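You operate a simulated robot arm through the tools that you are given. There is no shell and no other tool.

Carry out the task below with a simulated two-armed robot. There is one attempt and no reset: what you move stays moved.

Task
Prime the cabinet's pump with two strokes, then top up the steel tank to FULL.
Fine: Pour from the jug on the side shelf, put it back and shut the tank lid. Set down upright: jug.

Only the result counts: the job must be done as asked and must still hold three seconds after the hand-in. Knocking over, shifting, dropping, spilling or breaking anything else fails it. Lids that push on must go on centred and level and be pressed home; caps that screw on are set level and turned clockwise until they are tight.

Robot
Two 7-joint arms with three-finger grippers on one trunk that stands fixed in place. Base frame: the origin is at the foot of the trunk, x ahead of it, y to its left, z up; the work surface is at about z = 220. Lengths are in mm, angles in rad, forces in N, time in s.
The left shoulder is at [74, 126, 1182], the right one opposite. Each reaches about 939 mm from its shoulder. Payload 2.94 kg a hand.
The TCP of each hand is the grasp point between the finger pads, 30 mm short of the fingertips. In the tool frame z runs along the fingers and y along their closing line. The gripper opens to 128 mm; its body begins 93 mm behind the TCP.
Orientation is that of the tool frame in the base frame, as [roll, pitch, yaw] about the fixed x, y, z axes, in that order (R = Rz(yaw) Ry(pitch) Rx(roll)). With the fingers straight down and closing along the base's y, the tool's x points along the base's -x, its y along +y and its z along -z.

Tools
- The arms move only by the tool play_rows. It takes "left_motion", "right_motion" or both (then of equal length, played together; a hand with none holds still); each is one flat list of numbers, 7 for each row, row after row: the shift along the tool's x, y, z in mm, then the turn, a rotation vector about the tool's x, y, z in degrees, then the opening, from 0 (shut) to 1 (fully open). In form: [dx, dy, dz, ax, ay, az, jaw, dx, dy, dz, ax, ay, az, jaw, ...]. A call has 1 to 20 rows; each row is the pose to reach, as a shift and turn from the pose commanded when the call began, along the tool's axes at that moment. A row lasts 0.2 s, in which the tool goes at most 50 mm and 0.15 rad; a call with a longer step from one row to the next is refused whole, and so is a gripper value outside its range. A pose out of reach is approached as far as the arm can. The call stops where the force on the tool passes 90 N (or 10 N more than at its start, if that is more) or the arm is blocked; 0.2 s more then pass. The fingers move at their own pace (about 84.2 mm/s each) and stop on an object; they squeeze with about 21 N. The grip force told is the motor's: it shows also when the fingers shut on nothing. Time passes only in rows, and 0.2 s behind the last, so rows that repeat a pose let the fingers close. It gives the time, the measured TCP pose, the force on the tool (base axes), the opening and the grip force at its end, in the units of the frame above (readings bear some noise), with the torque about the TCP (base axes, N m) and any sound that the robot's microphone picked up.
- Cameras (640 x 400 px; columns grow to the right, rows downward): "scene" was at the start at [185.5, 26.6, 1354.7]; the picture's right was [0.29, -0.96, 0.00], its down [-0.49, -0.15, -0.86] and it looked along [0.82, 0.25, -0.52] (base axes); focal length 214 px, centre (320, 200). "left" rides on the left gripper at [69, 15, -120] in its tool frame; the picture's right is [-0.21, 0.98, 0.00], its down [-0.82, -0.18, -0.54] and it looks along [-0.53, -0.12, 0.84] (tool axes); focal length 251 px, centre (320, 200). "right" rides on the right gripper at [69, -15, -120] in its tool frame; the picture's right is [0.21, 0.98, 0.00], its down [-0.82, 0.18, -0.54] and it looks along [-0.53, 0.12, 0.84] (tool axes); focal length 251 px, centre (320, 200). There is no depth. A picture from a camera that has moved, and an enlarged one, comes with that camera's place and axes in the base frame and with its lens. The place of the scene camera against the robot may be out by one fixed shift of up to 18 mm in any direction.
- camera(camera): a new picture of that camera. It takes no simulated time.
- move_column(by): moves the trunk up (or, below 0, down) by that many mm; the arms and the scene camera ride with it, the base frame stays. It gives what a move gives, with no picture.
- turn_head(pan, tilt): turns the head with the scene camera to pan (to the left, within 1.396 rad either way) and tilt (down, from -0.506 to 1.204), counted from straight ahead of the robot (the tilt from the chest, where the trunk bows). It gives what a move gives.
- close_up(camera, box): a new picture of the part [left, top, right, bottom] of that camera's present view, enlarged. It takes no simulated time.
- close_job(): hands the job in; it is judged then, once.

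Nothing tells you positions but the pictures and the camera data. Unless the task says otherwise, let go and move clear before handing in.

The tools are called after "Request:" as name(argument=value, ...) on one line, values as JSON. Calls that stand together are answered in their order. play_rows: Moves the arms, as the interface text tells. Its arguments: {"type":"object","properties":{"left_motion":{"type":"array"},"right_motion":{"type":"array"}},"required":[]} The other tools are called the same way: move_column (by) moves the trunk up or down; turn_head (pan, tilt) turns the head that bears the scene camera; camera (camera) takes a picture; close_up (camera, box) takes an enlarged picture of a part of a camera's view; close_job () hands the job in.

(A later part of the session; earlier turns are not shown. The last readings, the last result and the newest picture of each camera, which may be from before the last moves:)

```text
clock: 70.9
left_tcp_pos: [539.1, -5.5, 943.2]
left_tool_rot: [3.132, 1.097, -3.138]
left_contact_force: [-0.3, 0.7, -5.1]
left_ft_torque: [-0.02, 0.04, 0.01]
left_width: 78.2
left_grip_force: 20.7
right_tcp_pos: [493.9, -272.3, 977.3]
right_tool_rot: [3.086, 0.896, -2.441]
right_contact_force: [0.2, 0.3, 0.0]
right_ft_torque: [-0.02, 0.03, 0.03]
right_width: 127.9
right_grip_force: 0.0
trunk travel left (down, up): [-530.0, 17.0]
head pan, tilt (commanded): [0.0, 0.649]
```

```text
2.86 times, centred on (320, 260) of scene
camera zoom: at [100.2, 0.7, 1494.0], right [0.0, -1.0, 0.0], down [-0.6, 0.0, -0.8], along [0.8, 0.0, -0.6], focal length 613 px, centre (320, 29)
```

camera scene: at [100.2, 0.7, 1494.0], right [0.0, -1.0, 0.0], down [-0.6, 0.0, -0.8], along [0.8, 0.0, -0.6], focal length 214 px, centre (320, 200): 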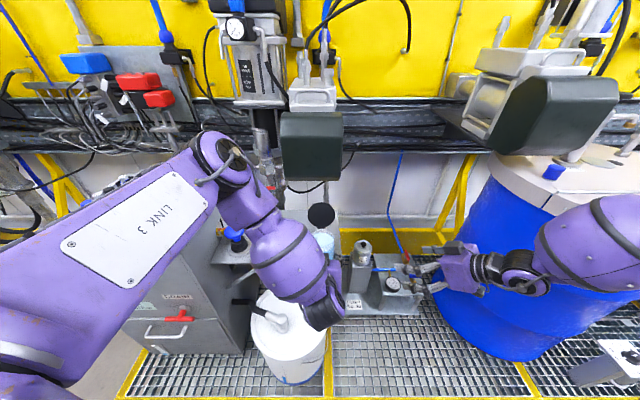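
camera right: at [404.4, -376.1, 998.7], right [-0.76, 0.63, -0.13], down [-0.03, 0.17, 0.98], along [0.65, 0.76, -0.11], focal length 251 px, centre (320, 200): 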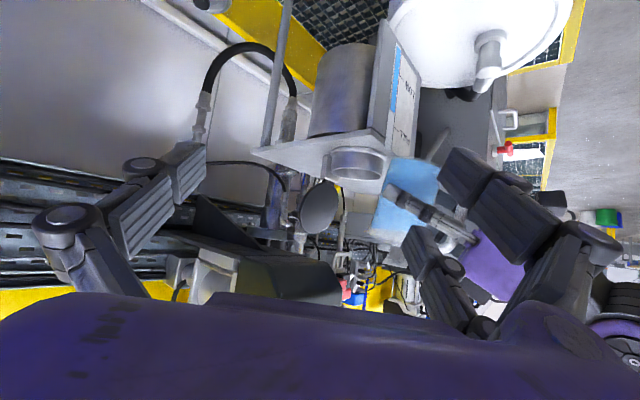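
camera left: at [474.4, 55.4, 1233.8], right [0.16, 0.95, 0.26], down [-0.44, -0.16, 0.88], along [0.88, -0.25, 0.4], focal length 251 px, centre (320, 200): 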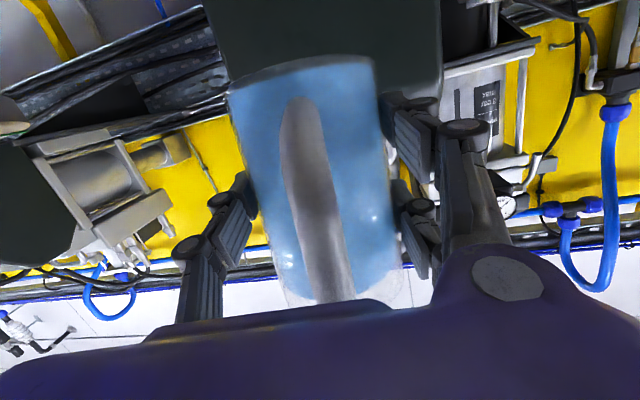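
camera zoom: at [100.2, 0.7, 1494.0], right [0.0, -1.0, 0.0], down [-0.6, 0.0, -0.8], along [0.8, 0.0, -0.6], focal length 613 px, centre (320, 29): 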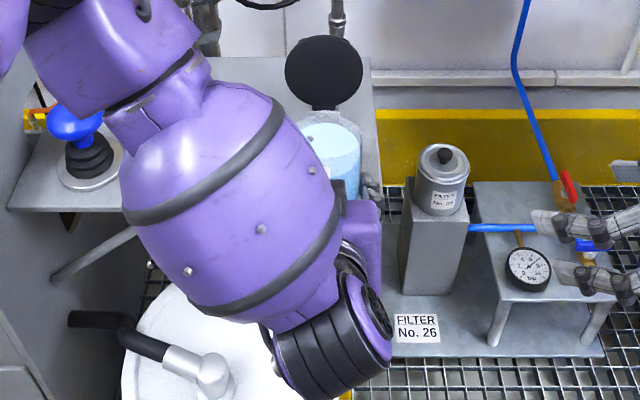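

Lip and mouth positions check out against the right camera (mouth ≈ [645, -6, 891]). I tilt to about 22°, where pouring should just begin, with the lip over the mouth.

Request:
play_rows(left_motion=[-0.5, 0, 1.3, 0, 2, 0, 0, -1, 0, 2.8, 0, 4, 0, 0, -1.3, 0, 4.5, 0, 5.9, 0, 0, -1.8, 0, 5.3, 0, 7.9, 0, 0, -2.3, 0, 6.1, 0, 9.9, 0, 0, -2.3, 0, 6.1, 0, 9.9, 0, 0, -2.3, 0, 6.1, 0, 9.9, 0, 0])

Request:
close_up(camera="right", box=[290, 30, 470, 260])

Request:
close_up(camera="scene", box=[250, 190, 390, 330])

```text
clock: 72.5
left_tcp_pos: [546.5, -4.8, 942.8]
left_tool_rot: [3.135, 0.925, -3.136]
left_contact_force: [-0.6, 0.1, -5.6]
left_ft_torque: [0.0, 0.0, 0.0]
left_width: 78.0
left_grip_force: 20.7
right_tcp_pos: [493.7, -272.8, 977.9]
right_tool_rot: [3.086, 0.893, -2.442]
right_contact_force: [-0.3, 0.2, 1.1]
right_ft_torque: [-0.03, -0.01, -0.02]
right_width: 128.0
right_grip_force: 0.0
trunk travel left (down, up): [-530.0, 17.0]
head pan, tilt (commanded): [0.0, 0.649]
```

```text
1.74 times, centred on (380, 145) of right
camera zoom: at [404.3, -376.1, 998.7], right [-0.76, 0.63, -0.13], down [-0.03, 0.17, 0.98], along [0.65, 0.76, -0.11], focal length 437 px, centre (216, 296)
```

zoom: 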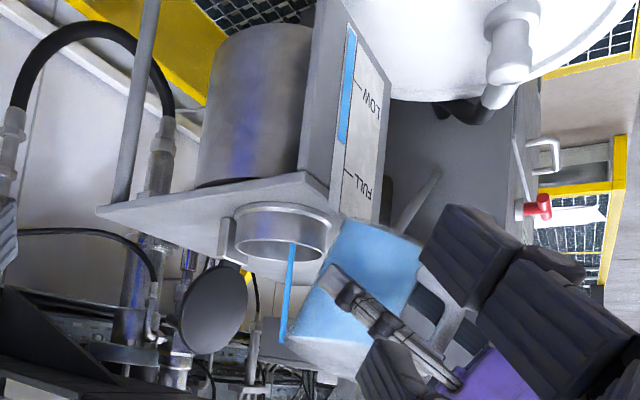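

```text
2.86 times, centred on (320, 260) of scene
camera zoom: at [100.1, 0.7, 1494.0], right [0.0, -1.0, 0.0], down [-0.6, 0.0, -0.8], along [0.8, 0.0, -0.6], focal length 613 px, centre (320, 29)
```

zoom: 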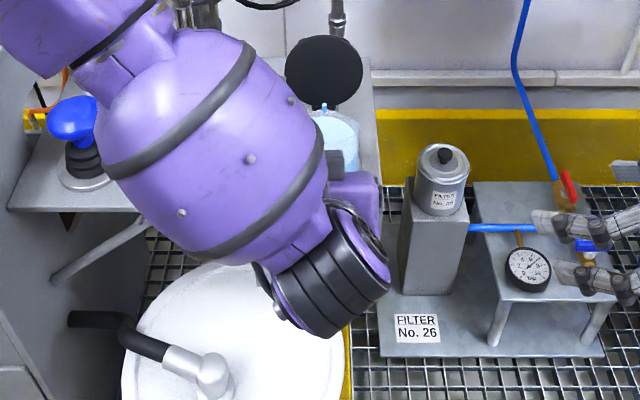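

A thin stream falls from the spout squarely into the tank mouth. I tilt a few degrees more and watch the gauge.

Request:
play_rows(left_motion=[0.5, 0, -1, 0, 1.5, 0, 0, 1.5, 0, -1, 0, 3, 0, 0, 1.5, 0, -1, 0, 3, 0, 0, 1.5, 0, -1, 0, 3, 0, 0])

Request:
close_up(camera="right", box=[290, 30, 470, 260])

Request:
close_up(camera="right", box=[370, 30, 430, 150])

```text
clock: 73.5
left_tcp_pos: [545.2, -4.1, 942.8]
left_tool_rot: [3.135, 0.872, -3.135]
left_contact_force: [-0.1, -0.6, -5.0]
left_ft_torque: [0.0, -0.05, -0.01]
left_width: 78.2
left_grip_force: 21.1
right_tcp_pos: [493.3, -272.2, 977.1]
right_tool_rot: [3.085, 0.893, -2.441]
right_contact_force: [0.1, 0.2, 0.1]
right_ft_torque: [-0.01, -0.03, 0.0]
right_width: 128.0
right_grip_force: 0.0
trunk travel left (down, up): [-530.0, 17.0]
head pan, tilt (commanded): [0.0, 0.649]
```

```text
1.74 times, centred on (380, 145) of right
camera zoom: at [404.3, -376.1, 998.7], right [-0.76, 0.63, -0.13], down [-0.03, 0.17, 0.98], along [0.65, 0.76, -0.11], focal length 437 px, centre (216, 296)
```

zoom: 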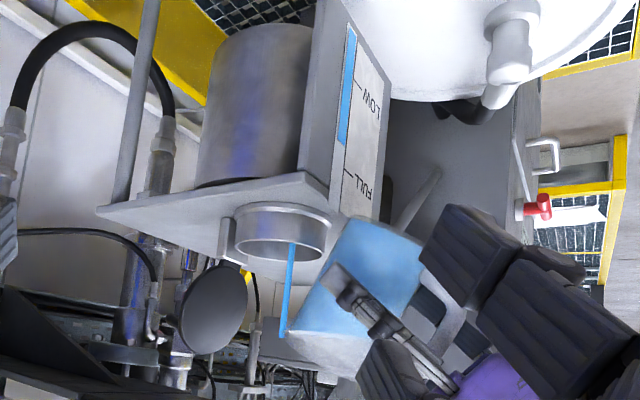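

```text
3.33 times, centred on (400, 90) of right
camera zoom: at [404.3, -376.1, 998.7], right [-0.76, 0.63, -0.13], down [-0.03, 0.17, 0.98], along [0.65, 0.76, -0.11], focal length 838 px, centre (53, 567)
```

zoom: 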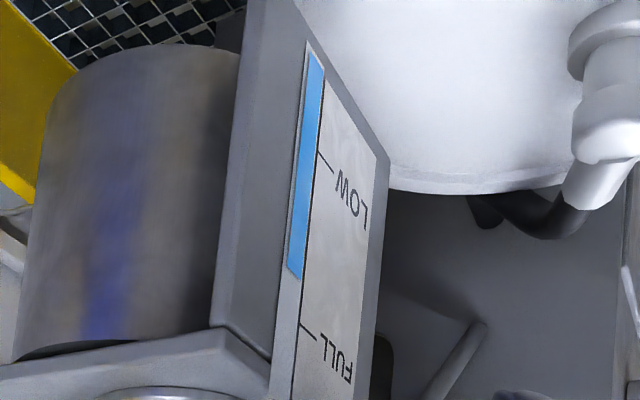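

Stream is steady into the mouth and the gauge has barely moved. I continue tilting gradually.

Request:
play_rows(left_motion=[1.5, 0, 0, 0, 1.7, 0, 0, 3, 0, 0, 0, 3.4, 0, 0, 4.5, 0, 0, 0, 5, 0, 0, 6, 0, 0, 0, 6.7, 0, 0, 6, 0, 0, 0, 6.7, 0, 0, 6, 0, 0, 0, 6.7, 0, 0])

Request:
close_up(camera="right", box=[290, 30, 470, 260])

Request:
close_up(camera="right", box=[370, 30, 430, 150])

```text
clock: 74.9
left_tcp_pos: [541.8, -3.5, 937.9]
left_tool_rot: [3.137, 0.755, -3.133]
left_contact_force: [-1.1, 0.5, -4.1]
left_ft_torque: [-0.01, -0.01, -0.03]
left_width: 78.0
left_grip_force: 21.1
right_tcp_pos: [493.5, -273.2, 977.9]
right_tool_rot: [3.086, 0.894, -2.442]
right_contact_force: [1.1, 0.6, -0.3]
right_ft_torque: [0.01, -0.02, -0.02]
right_width: 128.0
right_grip_force: 0.1
trunk travel left (down, up): [-530.0, 17.0]
head pan, tilt (commanded): [0.0, 0.649]
```

```text
1.74 times, centred on (380, 145) of right
camera zoom: at [404.3, -376.1, 998.7], right [-0.76, 0.63, -0.13], down [-0.03, 0.17, 0.98], along [0.65, 0.76, -0.11], focal length 437 px, centre (216, 296)
```

zoom: 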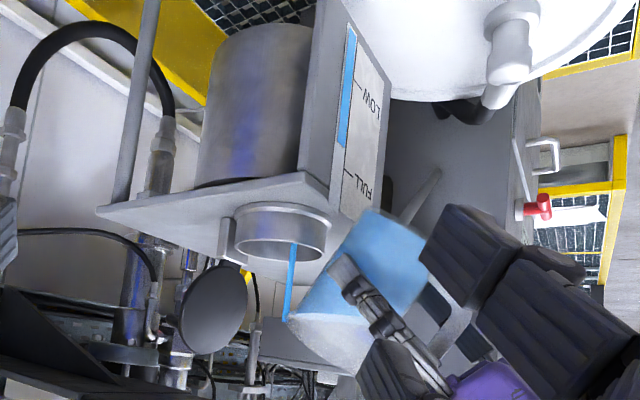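

```text
3.33 times, centred on (400, 90) of right
camera zoom: at [404.3, -376.1, 998.7], right [-0.76, 0.63, -0.13], down [-0.03, 0.17, 0.98], along [0.65, 0.76, -0.11], focal length 838 px, centre (53, 567)
```

zoom: 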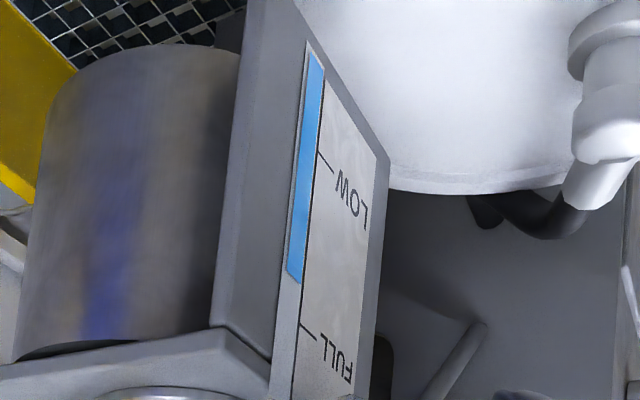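

Gauge ≈ 74 %. Still pouring cleanly; I go on in similar steps, nudging the lip 3 mm inward.

Request:
play_rows(left_motion=[0, -0.7, 1, 0, 1.7, 0, 0, 0, -1.5, 2, 0, 3.4, 0, 0, 0, -2.2, 3, 0, 5, 0, 0, 0, -3, 4.3, 0, 6.7, 0, 0, 0, -3, 4.3, 0, 6.7, 0, 0, 0, -3, 4.3, 0, 6.7, 0, 0, 0, -3, 4.3, 0, 6.7, 0, 0])

Request:
close_up(camera="right", box=[290, 30, 470, 260])

Request:
close_up(camera="right", box=[370, 30, 430, 150])

```text
clock: 76.5
left_tcp_pos: [543.9, -8.3, 933.2]
left_tool_rot: [3.136, 0.64, -3.135]
left_contact_force: [0.1, 0.2, -4.1]
left_ft_torque: [-0.03, 0.01, 0.02]
left_width: 78.1
left_grip_force: 20.8
right_tcp_pos: [493.2, -273.0, 977.5]
right_tool_rot: [3.085, 0.896, -2.441]
right_contact_force: [0.0, 0.4, 0.0]
right_ft_torque: [0.0, 0.02, -0.01]
right_width: 128.0
right_grip_force: 0.1
trunk travel left (down, up): [-530.0, 17.0]
head pan, tilt (commanded): [0.0, 0.649]
```

```text
1.74 times, centred on (380, 145) of right
camera zoom: at [404.3, -376.1, 998.7], right [-0.76, 0.63, -0.13], down [-0.03, 0.17, 0.98], along [0.65, 0.76, -0.11], focal length 437 px, centre (216, 296)
```

zoom: 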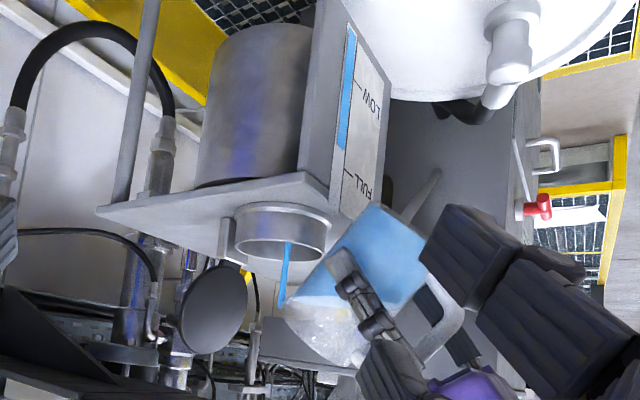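

```text
3.33 times, centred on (400, 90) of right
camera zoom: at [404.3, -376.1, 998.7], right [-0.76, 0.63, -0.13], down [-0.03, 0.17, 0.98], along [0.65, 0.76, -0.11], focal length 838 px, centre (53, 567)
```

zoom: 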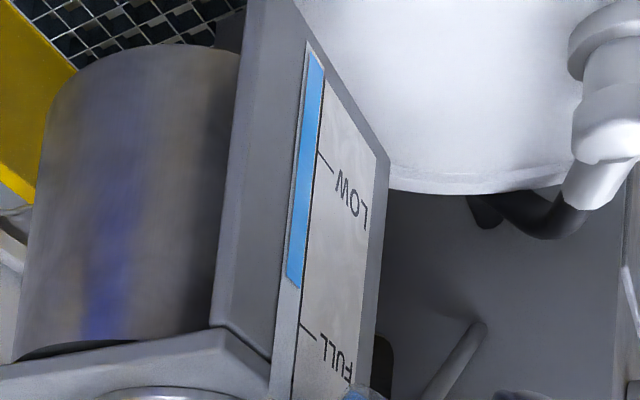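

Gauge ≈ 76 %. I keep on, to about 46° tilt.

Request:
play_rows(left_motion=[1, 0, 0, 0, 2, 0, 0, 2, 0, 0, 0, 4, 0, 0, 3, 0, -0.3, 0, 6, 0, 0, 3.6, 0, -0.5, 0, 7.7, 0, 0, 3.6, 0, -0.5, 0, 7.7, 0, 0, 3.6, 0, -0.5, 0, 7.7, 0, 0, 3.6, 0, -0.5, 0, 7.7, 0, 0, 3.6, 0, -0.5, 0, 7.7, 0, 0])

Request:
close_up(camera="right", box=[290, 30, 470, 260])

Request:
close_up(camera="right", box=[370, 30, 430, 150])

```text
clock: 78.3
left_tcp_pos: [541.6, -7.0, 932.3]
left_tool_rot: [3.139, 0.505, -3.133]
left_contact_force: [0.6, 2.0, -3.5]
left_ft_torque: [0.03, 0.01, -0.02]
left_width: 77.8
left_grip_force: 20.7
right_tcp_pos: [493.7, -272.3, 977.6]
right_tool_rot: [3.087, 0.894, -2.441]
right_contact_force: [-0.2, -0.2, 0.0]
right_ft_torque: [0.02, -0.01, 0.0]
right_width: 128.0
right_grip_force: 0.1
trunk travel left (down, up): [-530.0, 17.0]
head pan, tilt (commanded): [0.0, 0.649]
```

```text
1.74 times, centred on (380, 145) of right
camera zoom: at [404.3, -376.1, 998.7], right [-0.76, 0.63, -0.13], down [-0.03, 0.17, 0.98], along [0.65, 0.76, -0.11], focal length 437 px, centre (216, 296)
```

zoom: 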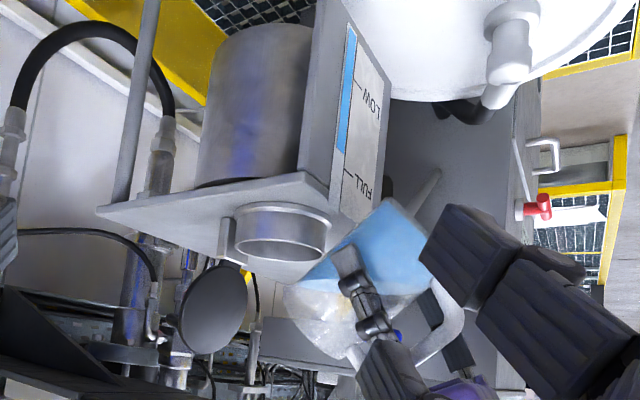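

```text
3.33 times, centred on (400, 90) of right
camera zoom: at [404.3, -376.1, 998.7], right [-0.76, 0.63, -0.13], down [-0.03, 0.17, 0.98], along [0.65, 0.76, -0.11], focal length 838 px, centre (53, 567)
```

zoom: 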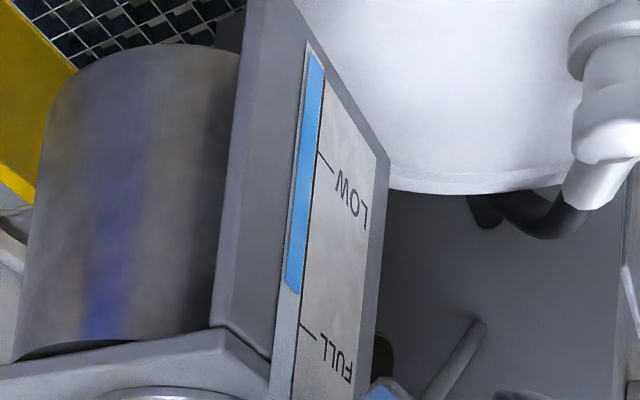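

Flow paused at 46° (level equals the lip) with the gauge near 80 %. I continue to 54°.

Request:
play_rows(left_motion=[-0.7, 0, -1.4, 0, 2, 0, 0, -1.3, 0, -2.7, 0, 4, 0, 0, -2, 0, -4.1, 0, 6, 0, 0, -2.6, 0, -5.4, 0, 8, 0, 0, -2.6, 0, -5.4, 0, 8, 0, 0, -2.6, 0, -5.4, 0, 8, 0, 0, -2.6, 0, -5.4, 0, 8, 0, 0, -2.6, 0, -5.4, 0, 8, 0, 0, -2.6, 0, -5.4, 0, 8, 0, 0])

Request:
close_up(camera="right", box=[290, 30, 470, 260])

Request:
close_up(camera="right", box=[370, 30, 430, 150])

```text
clock: 80.3
left_tcp_pos: [540.8, -7.8, 939.7]
left_tool_rot: [3.138, 0.364, -3.131]
left_contact_force: [0.3, 0.6, -2.7]
left_ft_torque: [0.0, -0.01, 0.0]
left_width: 77.9
left_grip_force: 21.5
right_tcp_pos: [492.9, -272.8, 976.7]
right_tool_rot: [3.085, 0.894, -2.442]
right_contact_force: [0.0, -0.6, -0.5]
right_ft_torque: [0.01, -0.03, 0.0]
right_width: 128.4
right_grip_force: 0.1
trunk travel left (down, up): [-530.0, 17.0]
head pan, tilt (commanded): [0.0, 0.649]
```

```text
1.74 times, centred on (380, 145) of right
camera zoom: at [404.2, -376.1, 998.7], right [-0.76, 0.63, -0.13], down [-0.03, 0.17, 0.98], along [0.65, 0.76, -0.11], focal length 437 px, centre (216, 296)
```

zoom: 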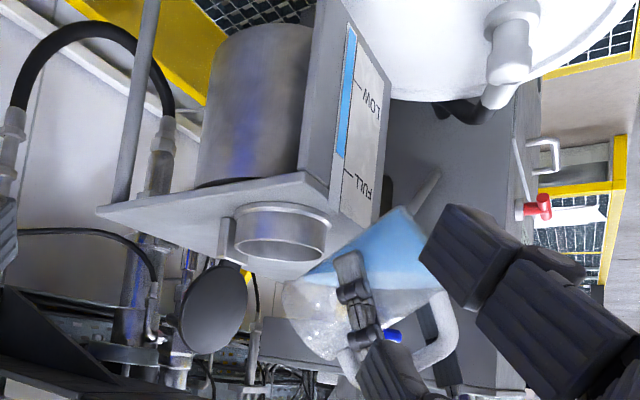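

```text
3.33 times, centred on (400, 90) of right
camera zoom: at [404.2, -376.1, 998.7], right [-0.76, 0.63, -0.13], down [-0.03, 0.17, 0.98], along [0.65, 0.76, -0.11], focal length 838 px, centre (53, 567)
```

zoom: 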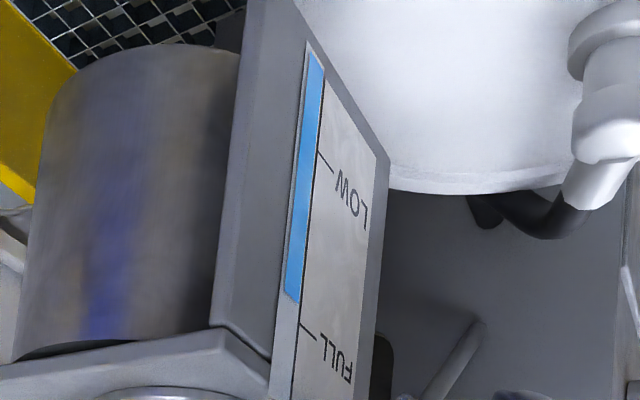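

Gauge ≈ 85 %. Continue to 60°.

Request:
play_rows(left_motion=[-1.3, 0, -1.1, 0, 2, 0, 0, -2.6, 0, -2.2, 0, 4, 0, 0, -3.9, 0, -3.4, 0, 5.9, 0, 0, -3.9, 0, -3.4, 0, 5.9, 0, 0, -3.9, 0, -3.4, 0, 5.9, 0, 0, -3.9, 0, -3.4, 0, 5.9, 0, 0, -3.9, 0, -3.4, 0, 5.9, 0, 0])

Request:
close_up(camera="right", box=[290, 30, 470, 260])

Request:
close_up(camera="right", box=[370, 30, 430, 150])

```text
clock: 81.9
left_tcp_pos: [541.8, -9.3, 942.7]
left_tool_rot: [3.139, 0.261, -3.131]
left_contact_force: [0.8, 0.0, -3.0]
left_ft_torque: [0.0, 0.0, 0.01]
left_width: 77.8
left_grip_force: 21.3
right_tcp_pos: [494.0, -272.0, 977.6]
right_tool_rot: [3.086, 0.894, -2.442]
right_contact_force: [-0.6, 0.4, 0.2]
right_ft_torque: [-0.01, 0.0, 0.05]
right_width: 127.9
right_grip_force: 0.1
trunk travel left (down, up): [-530.0, 17.0]
head pan, tilt (commanded): [0.0, 0.649]
```

```text
1.74 times, centred on (380, 145) of right
camera zoom: at [404.1, -376.1, 998.8], right [-0.76, 0.63, -0.13], down [-0.03, 0.17, 0.98], along [0.65, 0.76, -0.11], focal length 437 px, centre (216, 296)
```

zoom: 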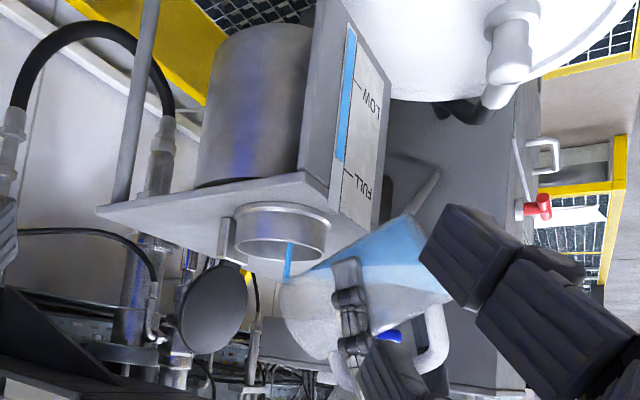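

```text
3.33 times, centred on (400, 90) of right
camera zoom: at [404.1, -376.1, 998.8], right [-0.76, 0.63, -0.13], down [-0.03, 0.17, 0.98], along [0.65, 0.76, -0.11], focal length 838 px, centre (53, 567)
```

zoom: 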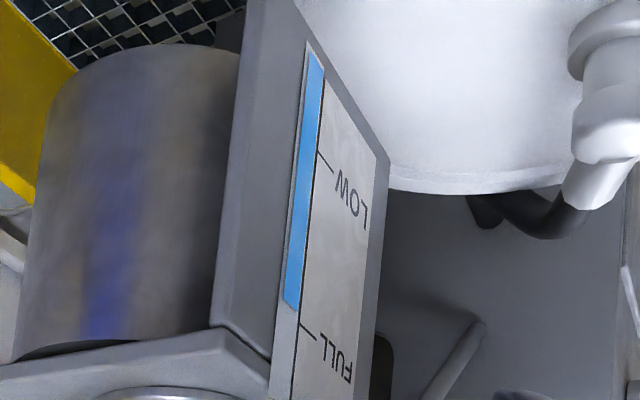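

Gauge ≈ 89 % and still flowing; I hold this tilt a moment to let it settle.

Request:
play_rows(left_motion=[0, 1, 0, 0, 0, 0, 0, 0, 2, 0, 0, 0, 0, 0, 0, 2, 0, 0, 0, 0, 0, 0, 2, 0, 0, 0, 0, 0, 0, 2, 0, 0, 0, 0, 0, 0, 2, 0, 0, 0, 0, 0])

Request:
close_up(camera="right", box=[290, 30, 470, 260])

Request:
close_up(camera="right", box=[380, 90, 420, 140])

```text
clock: 83.3
left_tcp_pos: [543.6, -6.4, 943.8]
left_tool_rot: [3.139, 0.263, -3.131]
left_contact_force: [0.2, 0.3, -2.0]
left_ft_torque: [-0.01, 0.03, 0.0]
left_width: 77.6
left_grip_force: 21.0
right_tcp_pos: [492.4, -272.1, 976.8]
right_tool_rot: [3.086, 0.893, -2.442]
right_contact_force: [0.3, -1.1, 0.0]
right_ft_torque: [0.0, -0.01, 0.07]
right_width: 127.9
right_grip_force: 0.1
trunk travel left (down, up): [-530.0, 17.0]
head pan, tilt (commanded): [0.0, 0.649]
```

```text
1.74 times, centred on (380, 145) of right
camera zoom: at [404.2, -376.1, 998.8], right [-0.76, 0.63, -0.13], down [-0.03, 0.17, 0.98], along [0.65, 0.76, -0.11], focal length 437 px, centre (216, 296)
```

zoom: 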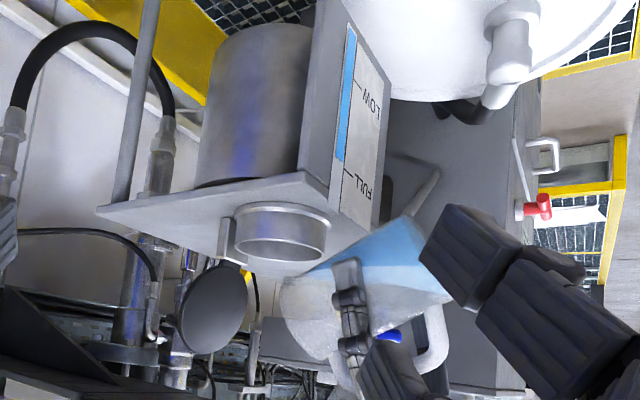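

```text
8.00 times, centred on (400, 115) of right
camera zoom: at [404.2, -376.1, 998.8], right [-0.76, 0.63, -0.13], down [-0.03, 0.17, 0.98], along [0.65, 0.76, -0.11], focal length 2012 px, centre (-320, 880)
```

zoom: 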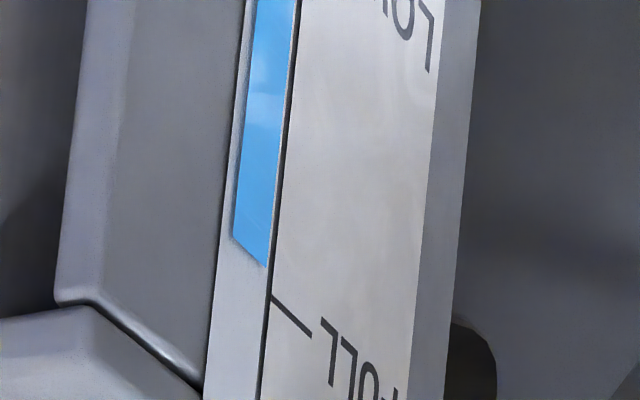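

High zoom shows the level's edge about 6 % of the range below the FULL tick. I go in finer steps now: +2.6°, then hold.

Request:
play_rows(left_motion=[-0.6, 0, -1.8, 0, 1.3, 0, 0, -1.2, 0, -3.5, 0, 2.6, 0, 0, -1.2, 0, -3.5, 0, 2.6, 0, 0, -1.2, 0, -3.5, 0, 2.6, 0, 0, -1.2, 0, -3.5, 0, 2.6, 0, 0, -1.2, 0, -3.5, 0, 2.6, 0, 0, -1.2, 0, -3.5, 0, 2.6, 0, 0, -1.2, 0, -3.5, 0, 2.6, 0, 0, -1.2, 0, -3.5, 0, 2.6, 0, 0])

Request:
close_up(camera="right", box=[290, 30, 470, 260])

Request:
close_up(camera="right", box=[380, 90, 420, 140])

```text
clock: 85.3
left_tcp_pos: [543.9, -7.0, 946.1]
left_tool_rot: [3.137, 0.217, -3.131]
left_contact_force: [-1.0, 0.0, -1.9]
left_ft_torque: [-0.01, 0.01, 0.02]
left_width: 77.7
left_grip_force: 20.6
right_tcp_pos: [492.0, -271.9, 976.5]
right_tool_rot: [3.086, 0.893, -2.443]
right_contact_force: [-0.2, 0.1, 0.3]
right_ft_torque: [-0.01, 0.0, 0.01]
right_width: 128.1
right_grip_force: 0.2
trunk travel left (down, up): [-530.0, 17.0]
head pan, tilt (commanded): [0.0, 0.649]
```

```text
1.74 times, centred on (380, 145) of right
camera zoom: at [404.1, -376.1, 998.8], right [-0.76, 0.63, -0.13], down [-0.03, 0.17, 0.98], along [0.65, 0.76, -0.11], focal length 437 px, centre (216, 296)
```

zoom: 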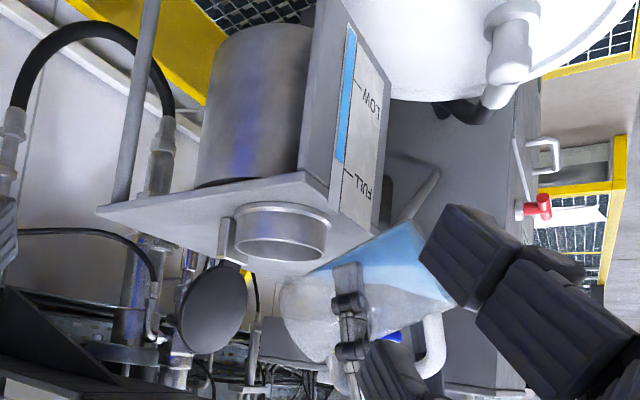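

```text
8.00 times, centred on (400, 115) of right
camera zoom: at [404.1, -376.1, 998.8], right [-0.76, 0.63, -0.13], down [-0.03, 0.17, 0.98], along [0.65, 0.76, -0.11], focal length 2012 px, centre (-320, 880)
```

zoom: 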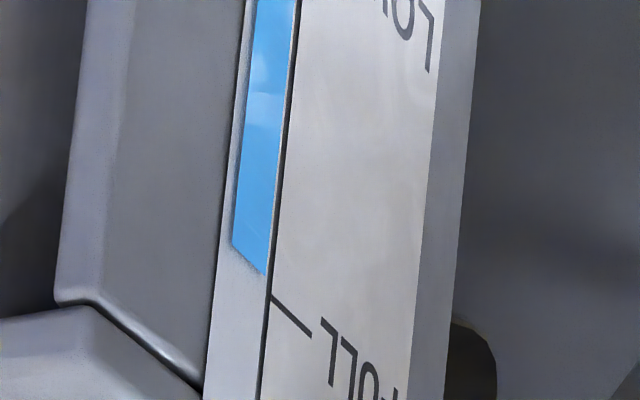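

The level is rising toward the tick; about 14 px of gap remain (it moved 8 px in the last step). Another +3°.

Request:
play_rows(left_motion=[-0.7, 0, -2, 0, 1.5, 0, 0, -1.4, 0, -4, 0, 3, 0, 0, -1.4, 0, -4, 0, 3, 0, 0, -1.4, 0, -4, 0, 3, 0, 0, -1.4, 0, -4, 0, 3, 0, 0, -1.4, 0, -4, 0, 3, 0, 0, -1.4, 0, -4, 0, 3, 0, 0, -1.4, 0, -4, 0, 3, 0, 0, -1.4, 0, -4, 0, 3, 0, 0])

Request:
close_up(camera="right", box=[290, 30, 470, 260])

Request:
close_up(camera="right", box=[380, 90, 420, 140])

```text
clock: 87.3
left_tcp_pos: [543.7, -7.2, 950.7]
left_tool_rot: [3.138, 0.165, -3.131]
left_contact_force: [0.2, -0.3, -2.9]
left_ft_torque: [-0.05, -0.02, 0.01]
left_width: 77.6
left_grip_force: 20.6
right_tcp_pos: [492.6, -272.5, 976.5]
right_tool_rot: [3.087, 0.895, -2.441]
right_contact_force: [-0.1, -0.5, 0.9]
right_ft_torque: [-0.02, 0.0, 0.04]
right_width: 128.0
right_grip_force: 0.1
trunk travel left (down, up): [-530.0, 17.0]
head pan, tilt (commanded): [0.0, 0.649]
```

```text
1.74 times, centred on (380, 145) of right
camera zoom: at [404.1, -376.1, 998.8], right [-0.76, 0.63, -0.13], down [-0.03, 0.17, 0.98], along [0.65, 0.76, -0.11], focal length 437 px, centre (216, 296)
```

zoom: 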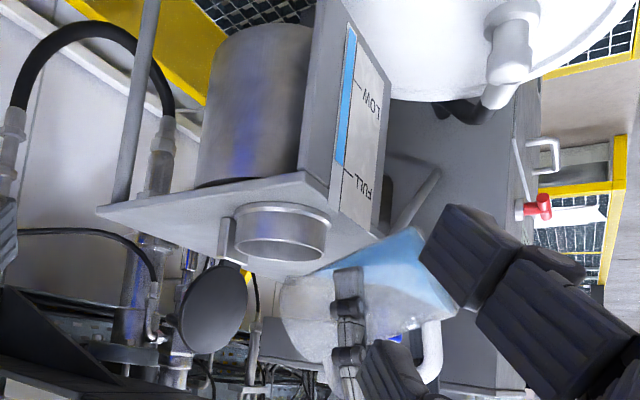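

```text
8.00 times, centred on (400, 115) of right
camera zoom: at [404.1, -376.1, 998.8], right [-0.76, 0.63, -0.13], down [-0.03, 0.17, 0.98], along [0.65, 0.76, -0.11], focal length 2012 px, centre (-320, 880)
```

zoom: 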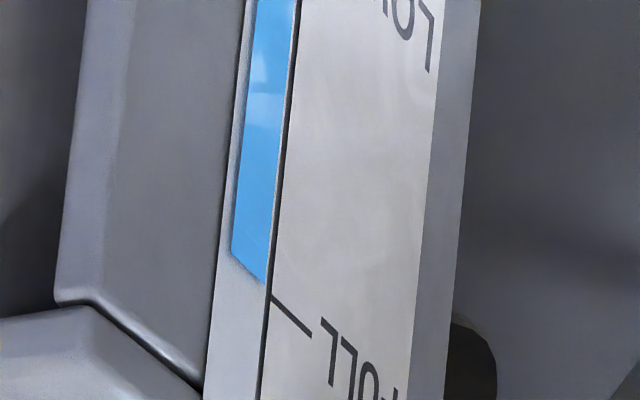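

About 6 px left to the tick. Another +2.5°, then hold.

Request:
play_rows(left_motion=[-0.6, 0, -1.8, 0, 1.3, 0, 0, -1.1, 0, -3.5, 0, 2.5, 0, 0, -1.1, 0, -3.5, 0, 2.5, 0, 0, -1.1, 0, -3.5, 0, 2.5, 0, 0, -1.1, 0, -3.5, 0, 2.5, 0, 0, -1.1, 0, -3.5, 0, 2.5, 0, 0, -1.1, 0, -3.5, 0, 2.5, 0, 0, -1.1, 0, -3.5, 0, 2.5, 0, 0, -1.1, 0, -3.5, 0, 2.5, 0, 0])

Request:
close_up(camera="right", box=[290, 30, 470, 260])

Request:
close_up(camera="right", box=[380, 90, 420, 140])

```text
clock: 89.3
left_tcp_pos: [543.6, -6.0, 955.4]
left_tool_rot: [3.139, 0.121, -3.13]
left_contact_force: [0.0, 0.3, -0.8]
left_ft_torque: [0.0, 0.02, 0.03]
left_width: 77.6
left_grip_force: 21.1
right_tcp_pos: [492.8, -272.2, 977.3]
right_tool_rot: [3.087, 0.893, -2.441]
right_contact_force: [0.4, 0.3, 0.1]
right_ft_torque: [0.01, 0.0, 0.02]
right_width: 128.3
right_grip_force: 0.1
trunk travel left (down, up): [-530.0, 17.0]
head pan, tilt (commanded): [0.0, 0.649]
```

```text
1.74 times, centred on (380, 145) of right
camera zoom: at [404.1, -376.1, 998.8], right [-0.76, 0.63, -0.13], down [-0.03, 0.17, 0.98], along [0.65, 0.76, -0.11], focal length 437 px, centre (216, 296)
```

zoom: 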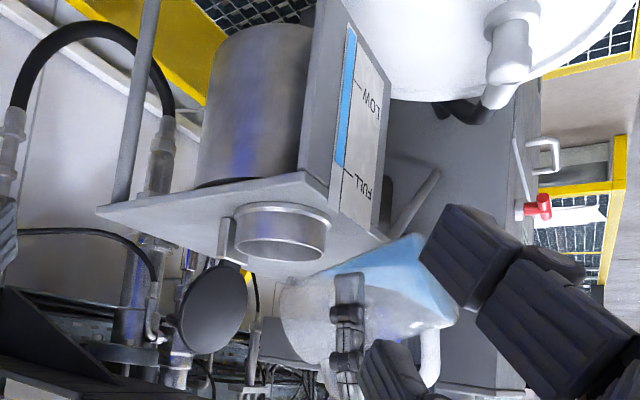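

```text
8.00 times, centred on (400, 115) of right
camera zoom: at [404.1, -376.1, 998.8], right [-0.76, 0.63, -0.13], down [-0.03, 0.17, 0.98], along [0.65, 0.76, -0.11], focal length 2012 px, centre (-320, 880)
```

zoom: 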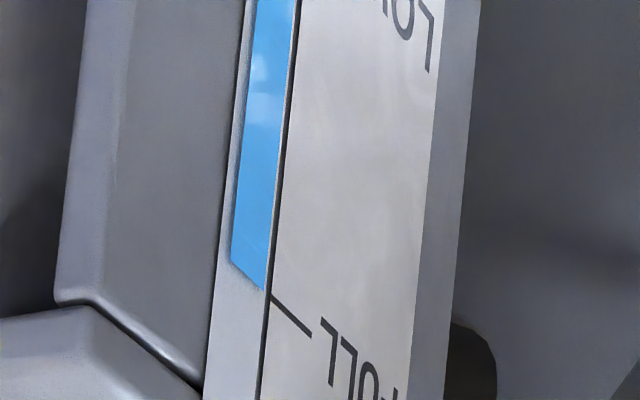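

The level's edge now lines up with the FULL tick. I stop pouring: tip the jug back upright while raising it clear of the mouth.

Request:
play_rows(left_motion=[-0.2, 0, -4.5, 0, -6.8, 0, 0, -0.4, 0, -9, 0, -13.6, 0, 0, -0.5, 0, -13.4, 0, -20.4, 0, 0, -0.7, 0, -17.9, 0, -27.2, 0, 0, -0.9, 0, -22.3, 0, -34, 0, 0, -1.1, 0, -26.8, 0, -40.8, 0, 0, -1.3, 0, -31.3, 0, -47.6, 0, 0, -1.4, 0, -35.8, 0, -54.4, 0, 0, -1.6, 0, -40.2, 0, -61.2, 0, 0, -1.8, 0, -44.7, 0, -68, 0, 0])

Request:
close_up(camera="right", box=[290, 30, 470, 260])

Request:
close_up(camera="right", box=[380, 60, 420, 140])

Request:
camera(camera="scene")

```text
clock: 91.5
left_tcp_pos: [541.0, -7.5, 999.6]
left_tool_rot: [3.128, 1.311, 3.139]
left_contact_force: [-0.5, 0.1, -1.6]
left_ft_torque: [0.0, 0.02, 0.01]
left_width: 77.3
left_grip_force: 21.2
right_tcp_pos: [492.9, -272.6, 976.1]
right_tool_rot: [3.086, 0.892, -2.442]
right_contact_force: [-0.1, 0.3, -1.0]
right_ft_torque: [0.01, 0.0, 0.01]
right_width: 127.9
right_grip_force: 0.1
trunk travel left (down, up): [-530.0, 17.0]
head pan, tilt (commanded): [0.0, 0.649]
```

```text
1.74 times, centred on (380, 145) of right
camera zoom: at [404.2, -376.7, 998.4], right [-0.76, 0.63, -0.13], down [-0.03, 0.17, 0.98], along [0.65, 0.76, -0.11], focal length 437 px, centre (216, 296)
```

zoom: 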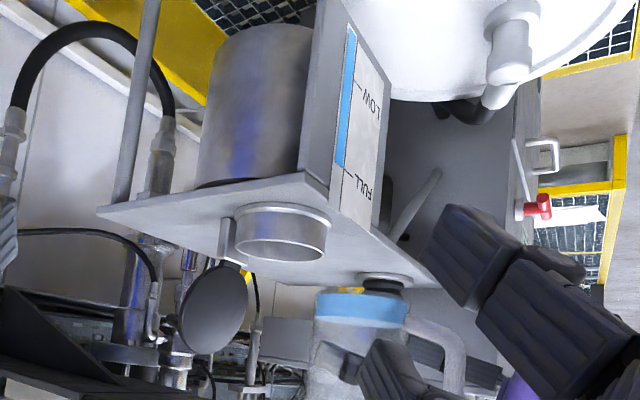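

```text
5.00 times, centred on (400, 100) of right
camera zoom: at [404.2, -376.7, 998.4], right [-0.76, 0.63, -0.13], down [-0.03, 0.17, 0.98], along [0.65, 0.76, -0.11], focal length 1257 px, centre (-80, 700)
```

zoom: 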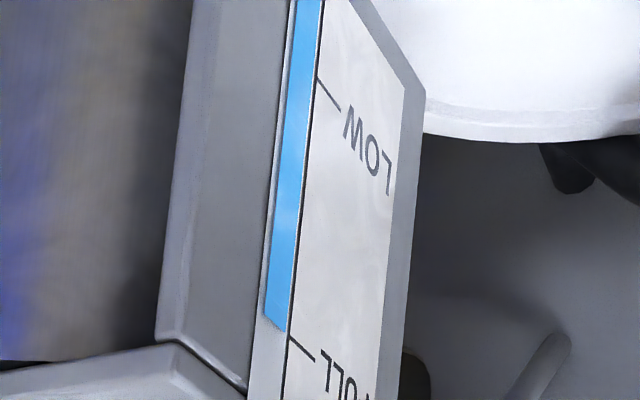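

```text
taken
camera scene: at [99.9, -0.3, 1494.0], right [0.0, -1.0, 0.0], down [-0.6, 0.0, -0.8], along [0.8, 0.0, -0.6], focal length 214 px, centre (320, 200)
```

scene: 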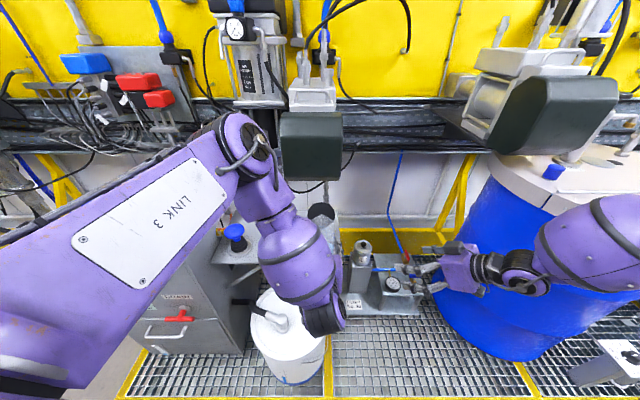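

The gauge reads FULL to within about 1 % from this oblique angle. I shift the jug sideways so the head camera can check the gauge more squarely.

Request:
play_rows(left_motion=[-2, 10, -0.5, 0, 0, 0, 0, -4, 25, -1, 0, 0, 0, 0, -6, 42, -1.5, 0, 0, 0, 0, -8, 60, -2, 0, 0, 0, 0, -9.7, 76, -2.6, 0, 0, 0, 0, -9.7, 85, -2.6, 0, 0, 0, 0])

Request:
camera(camera="scene")

Request:
close_up(camera="scene", box=[280, 230, 380, 330])

```text
clock: 92.9
left_tcp_pos: [533.2, 63.7, 1012.8]
left_tool_rot: [3.118, 1.308, 3.139]
left_contact_force: [1.1, 0.2, -1.8]
left_ft_torque: [-0.02, 0.02, -0.03]
left_width: 77.5
left_grip_force: 21.4
left hand out of reach, approached as far as the arm can: row 5, 6
right_tcp_pos: [493.2, -272.5, 977.7]
right_tool_rot: [3.088, 0.895, -2.442]
right_contact_force: [-0.1, 1.1, -0.1]
right_ft_torque: [0.0, 0.01, -0.02]
right_width: 127.8
right_grip_force: 0.0
trunk travel left (down, up): [-530.0, 17.0]
head pan, tilt (commanded): [0.0, 0.649]
```

```text
taken
camera scene: at [99.7, 0.7, 1494.0], right [0.0, -1.0, 0.0], down [-0.6, 0.0, -0.8], along [0.8, 0.0, -0.6], focal length 214 px, centre (320, 200)
```

scene: 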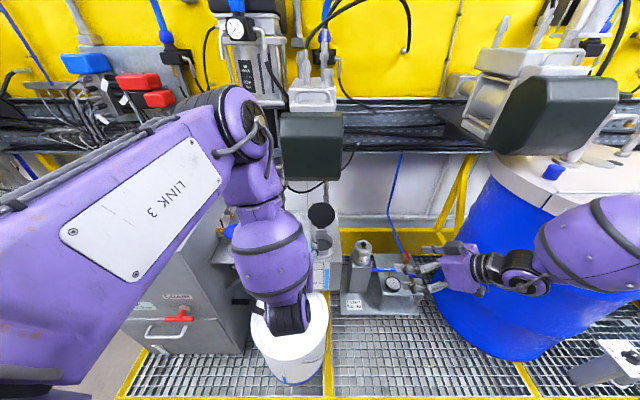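

```text
4.00 times, centred on (330, 280) of scene
camera zoom: at [99.7, 0.7, 1494.0], right [0.0, -1.0, 0.0], down [-0.6, 0.0, -0.8], along [0.8, 0.0, -0.6], focal length 858 px, centre (280, -120)
```

zoom: 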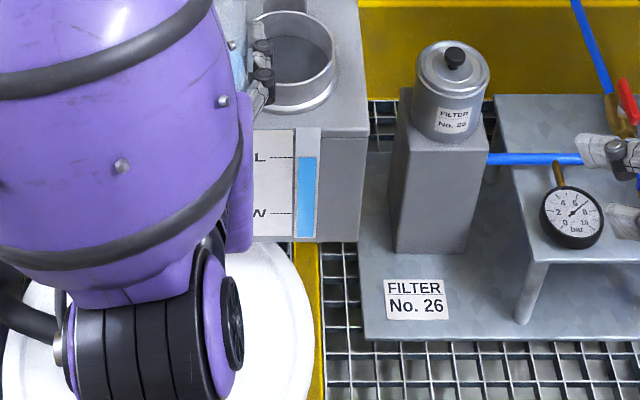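

Now the gauge is visible head-on from the head camera; let me enlarge it strongly.

Request:
close_up(camera="scene", box=[341, 260, 361, 290])

Request:
close_up(camera="scene", box=[310, 230, 370, 292])

```text
13.33 times, centred on (351, 275) of scene
camera zoom: at [99.7, 0.7, 1494.0], right [0.0, -1.0, 0.0], down [-0.6, 0.0, -0.8], along [0.8, 0.0, -0.6], focal length 2860 px, centre (-93, -800)
```

zoom: 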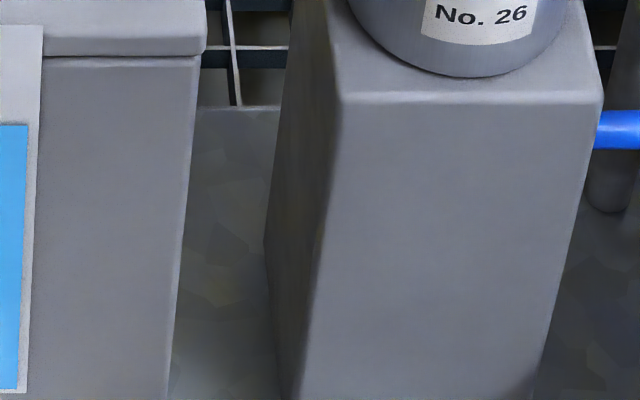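

```text
6.45 times, centred on (340, 261) of scene
camera zoom: at [99.7, 0.7, 1494.0], right [0.0, -1.0, 0.0], down [-0.6, 0.0, -0.8], along [0.8, 0.0, -0.6], focal length 1384 px, centre (191, -194)
```

zoom: 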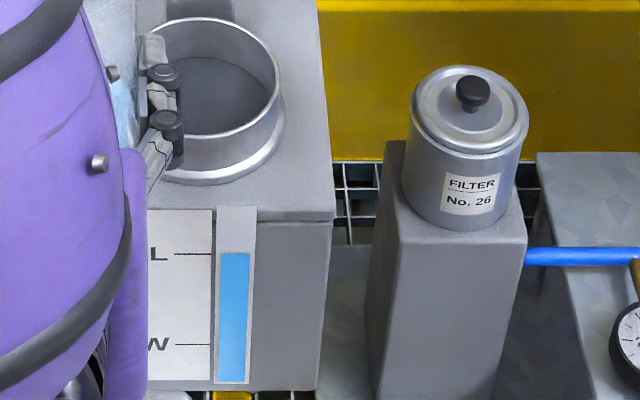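

Request:
close_up(camera="scene", box=[332, 262, 352, 276])

Request:
close_up(camera="scene", box=[325, 255, 357, 293])

```text
16.00 times, centred on (342, 269) of scene
camera zoom: at [99.7, 0.7, 1494.0], right [0.0, -1.0, 0.0], down [-0.6, 0.0, -0.8], along [0.8, 0.0, -0.6], focal length 3432 px, centre (-32, -904)
```

zoom: 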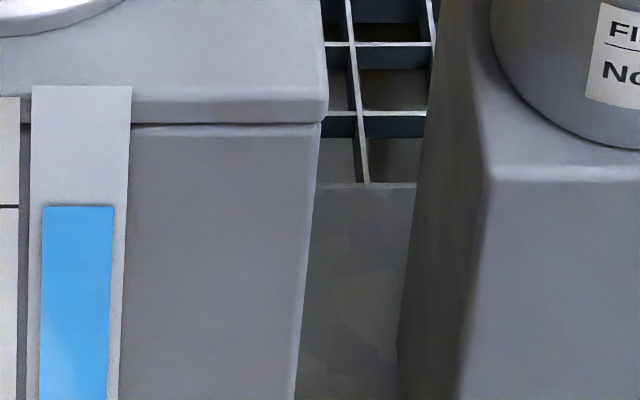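

```text
10.53 times, centred on (341, 274) of scene
camera zoom: at [99.7, 0.7, 1494.0], right [0.0, -1.0, 0.0], down [-0.6, 0.0, -0.8], along [0.8, 0.0, -0.6], focal length 2258 px, centre (99, -579)
```

zoom: 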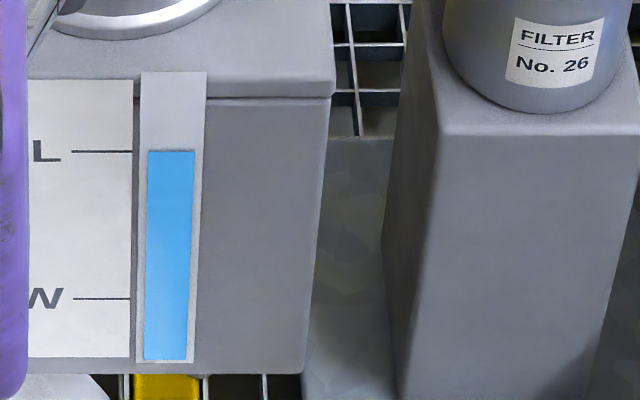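

The head camera confirms the level sits exactly on the FULL line. Now I return the jug: first turn it back to its original heading (α≈28°) where the arm has good reach.

Request:
play_rows(left_motion=[-1, -8, 2, -5.4, 0, -1.5, 0, -2, -16, 4, -10.8, 0, -2.9, 0, -3, -24, 6.5, -16.2, 0, -4.4, 0, -4, -32, 9, -21.6, 0, -5.8, 0, -5, -38.7, 10.9, -27, 0, -7.3, 0])

Request:
camera(camera="left")

Request:
camera(camera="scene")

```text
clock: 94.1
left_tcp_pos: [547.0, 25.2, 1015.3]
left_tool_rot: [3.13, 1.308, -2.655]
left_contact_force: [0.1, -0.5, -0.5]
left_ft_torque: [0.0, 0.04, 0.02]
left_width: 77.4
left_grip_force: 21.1
right_tcp_pos: [493.7, -271.7, 977.2]
right_tool_rot: [3.086, 0.896, -2.442]
right_contact_force: [-0.3, 1.0, 0.4]
right_ft_torque: [0.03, 0.0, -0.03]
right_width: 128.0
right_grip_force: 0.1
trunk travel left (down, up): [-530.0, 17.0]
head pan, tilt (commanded): [0.0, 0.649]
```

```text
taken
camera left: at [422.8, -26.7, 979.6], right [-0.42, 0.88, 0.21], down [-0.18, -0.31, 0.93], along [0.89, 0.35, 0.29], focal length 251 px, centre (320, 200)
```

left: 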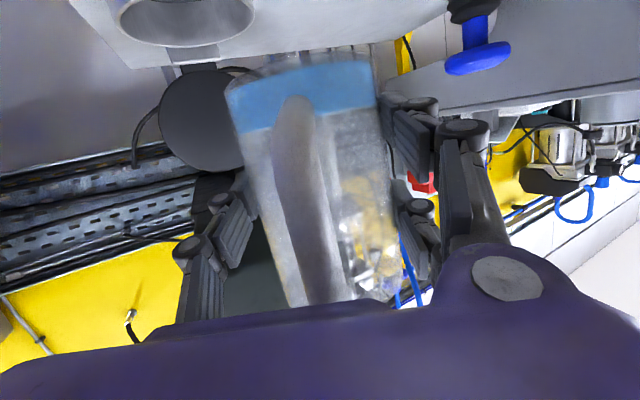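

```text
taken
camera scene: at [99.9, 0.3, 1494.0], right [0.0, -1.0, 0.0], down [-0.6, 0.0, -0.8], along [0.8, 0.0, -0.6], focal length 214 px, centre (320, 200)
```

scene: 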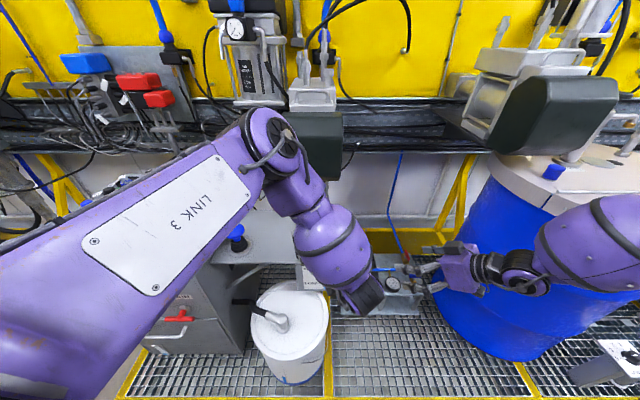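

Heading matches the original and the jug is steady in the grip with little water left. I move it back above its spot on the shelf, keeping clear of the open lid.

Request:
play_rows(left_motion=[-2, 7, 10, 0, 0, 0, 0, -5, 18, 26, 0, 0, 0, 0, -8.5, 29, 43, 0, 0, 0, 0, -12, 41, 60, 0, 0, 0, 0, -14.8, 50.6, 74, 0, 0, 0, 0, -16, 51.5, 92, 0, 0, 0, 0, -17.5, 52.5, 111, 0, 0, 0, 0, -19, 53.5, 130, 0, 0, 0, 0, -20.5, 54.5, 149, 0, 0, 0, 0, -22, 55.5, 167, 0, 0, 0, 0, -22.7, 56, 180, 0, 0, 0, 0])

Request:
camera(camera="left")

Request:
camera(camera="right")

Request:
camera(camera="scene")

```text
clock: 96.5
left_tcp_pos: [678.4, 159.0, 990.1]
left_tool_rot: [3.13, 1.31, -2.653]
left_contact_force: [0.1, -1.1, -1.0]
left_ft_torque: [-0.01, 0.01, 0.0]
left_width: 77.3
left_grip_force: 21.2
right_tcp_pos: [492.9, -272.9, 976.6]
right_tool_rot: [3.086, 0.894, -2.441]
right_contact_force: [0.1, 0.7, -0.1]
right_ft_torque: [0.0, 0.0, 0.01]
right_width: 128.1
right_grip_force: 0.0
trunk travel left (down, up): [-530.0, 17.0]
head pan, tilt (commanded): [0.0, 0.649]
```

```text
taken
camera left: at [554.1, 108.0, 954.3], right [-0.42, 0.88, 0.21], down [-0.18, -0.31, 0.93], along [0.89, 0.35, 0.29], focal length 251 px, centre (320, 200)
```

left: 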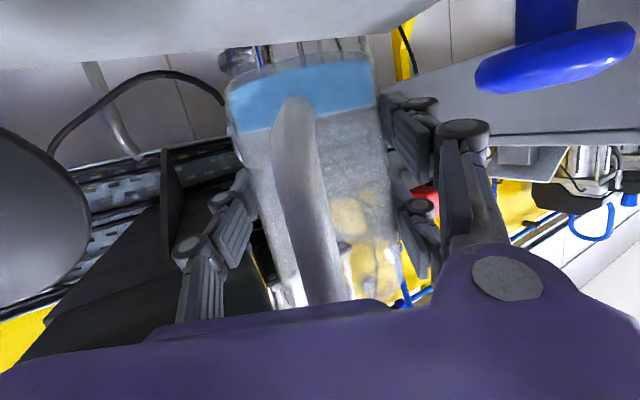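

```text
taken
camera right: at [404.3, -376.0, 998.7], right [-0.76, 0.63, -0.13], down [-0.03, 0.17, 0.98], along [0.65, 0.76, -0.11], focal length 251 px, centre (320, 200)
```

right: 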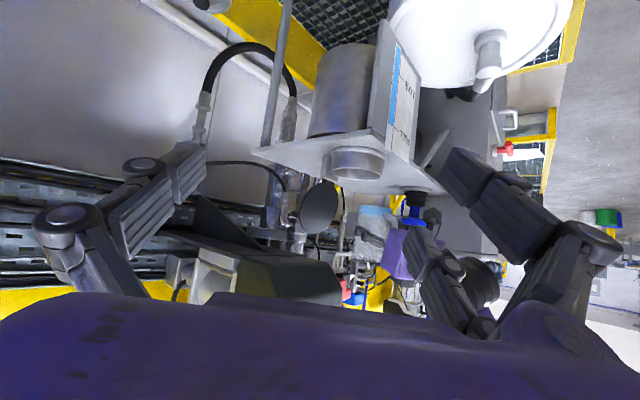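

```text
taken
camera scene: at [100.1, 0.8, 1494.0], right [0.0, -1.0, 0.0], down [-0.6, 0.0, -0.8], along [0.8, 0.0, -0.6], focal length 214 px, centre (320, 200)
```

scene: 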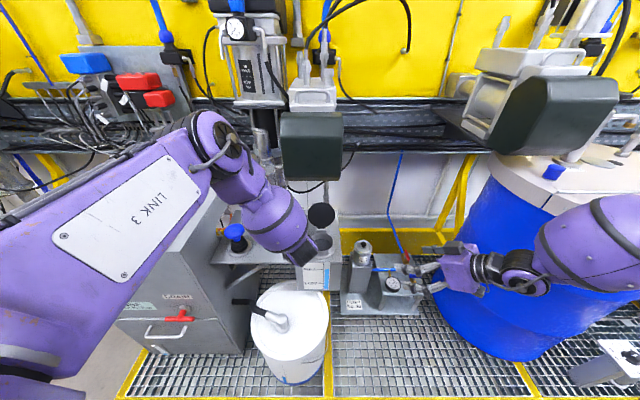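

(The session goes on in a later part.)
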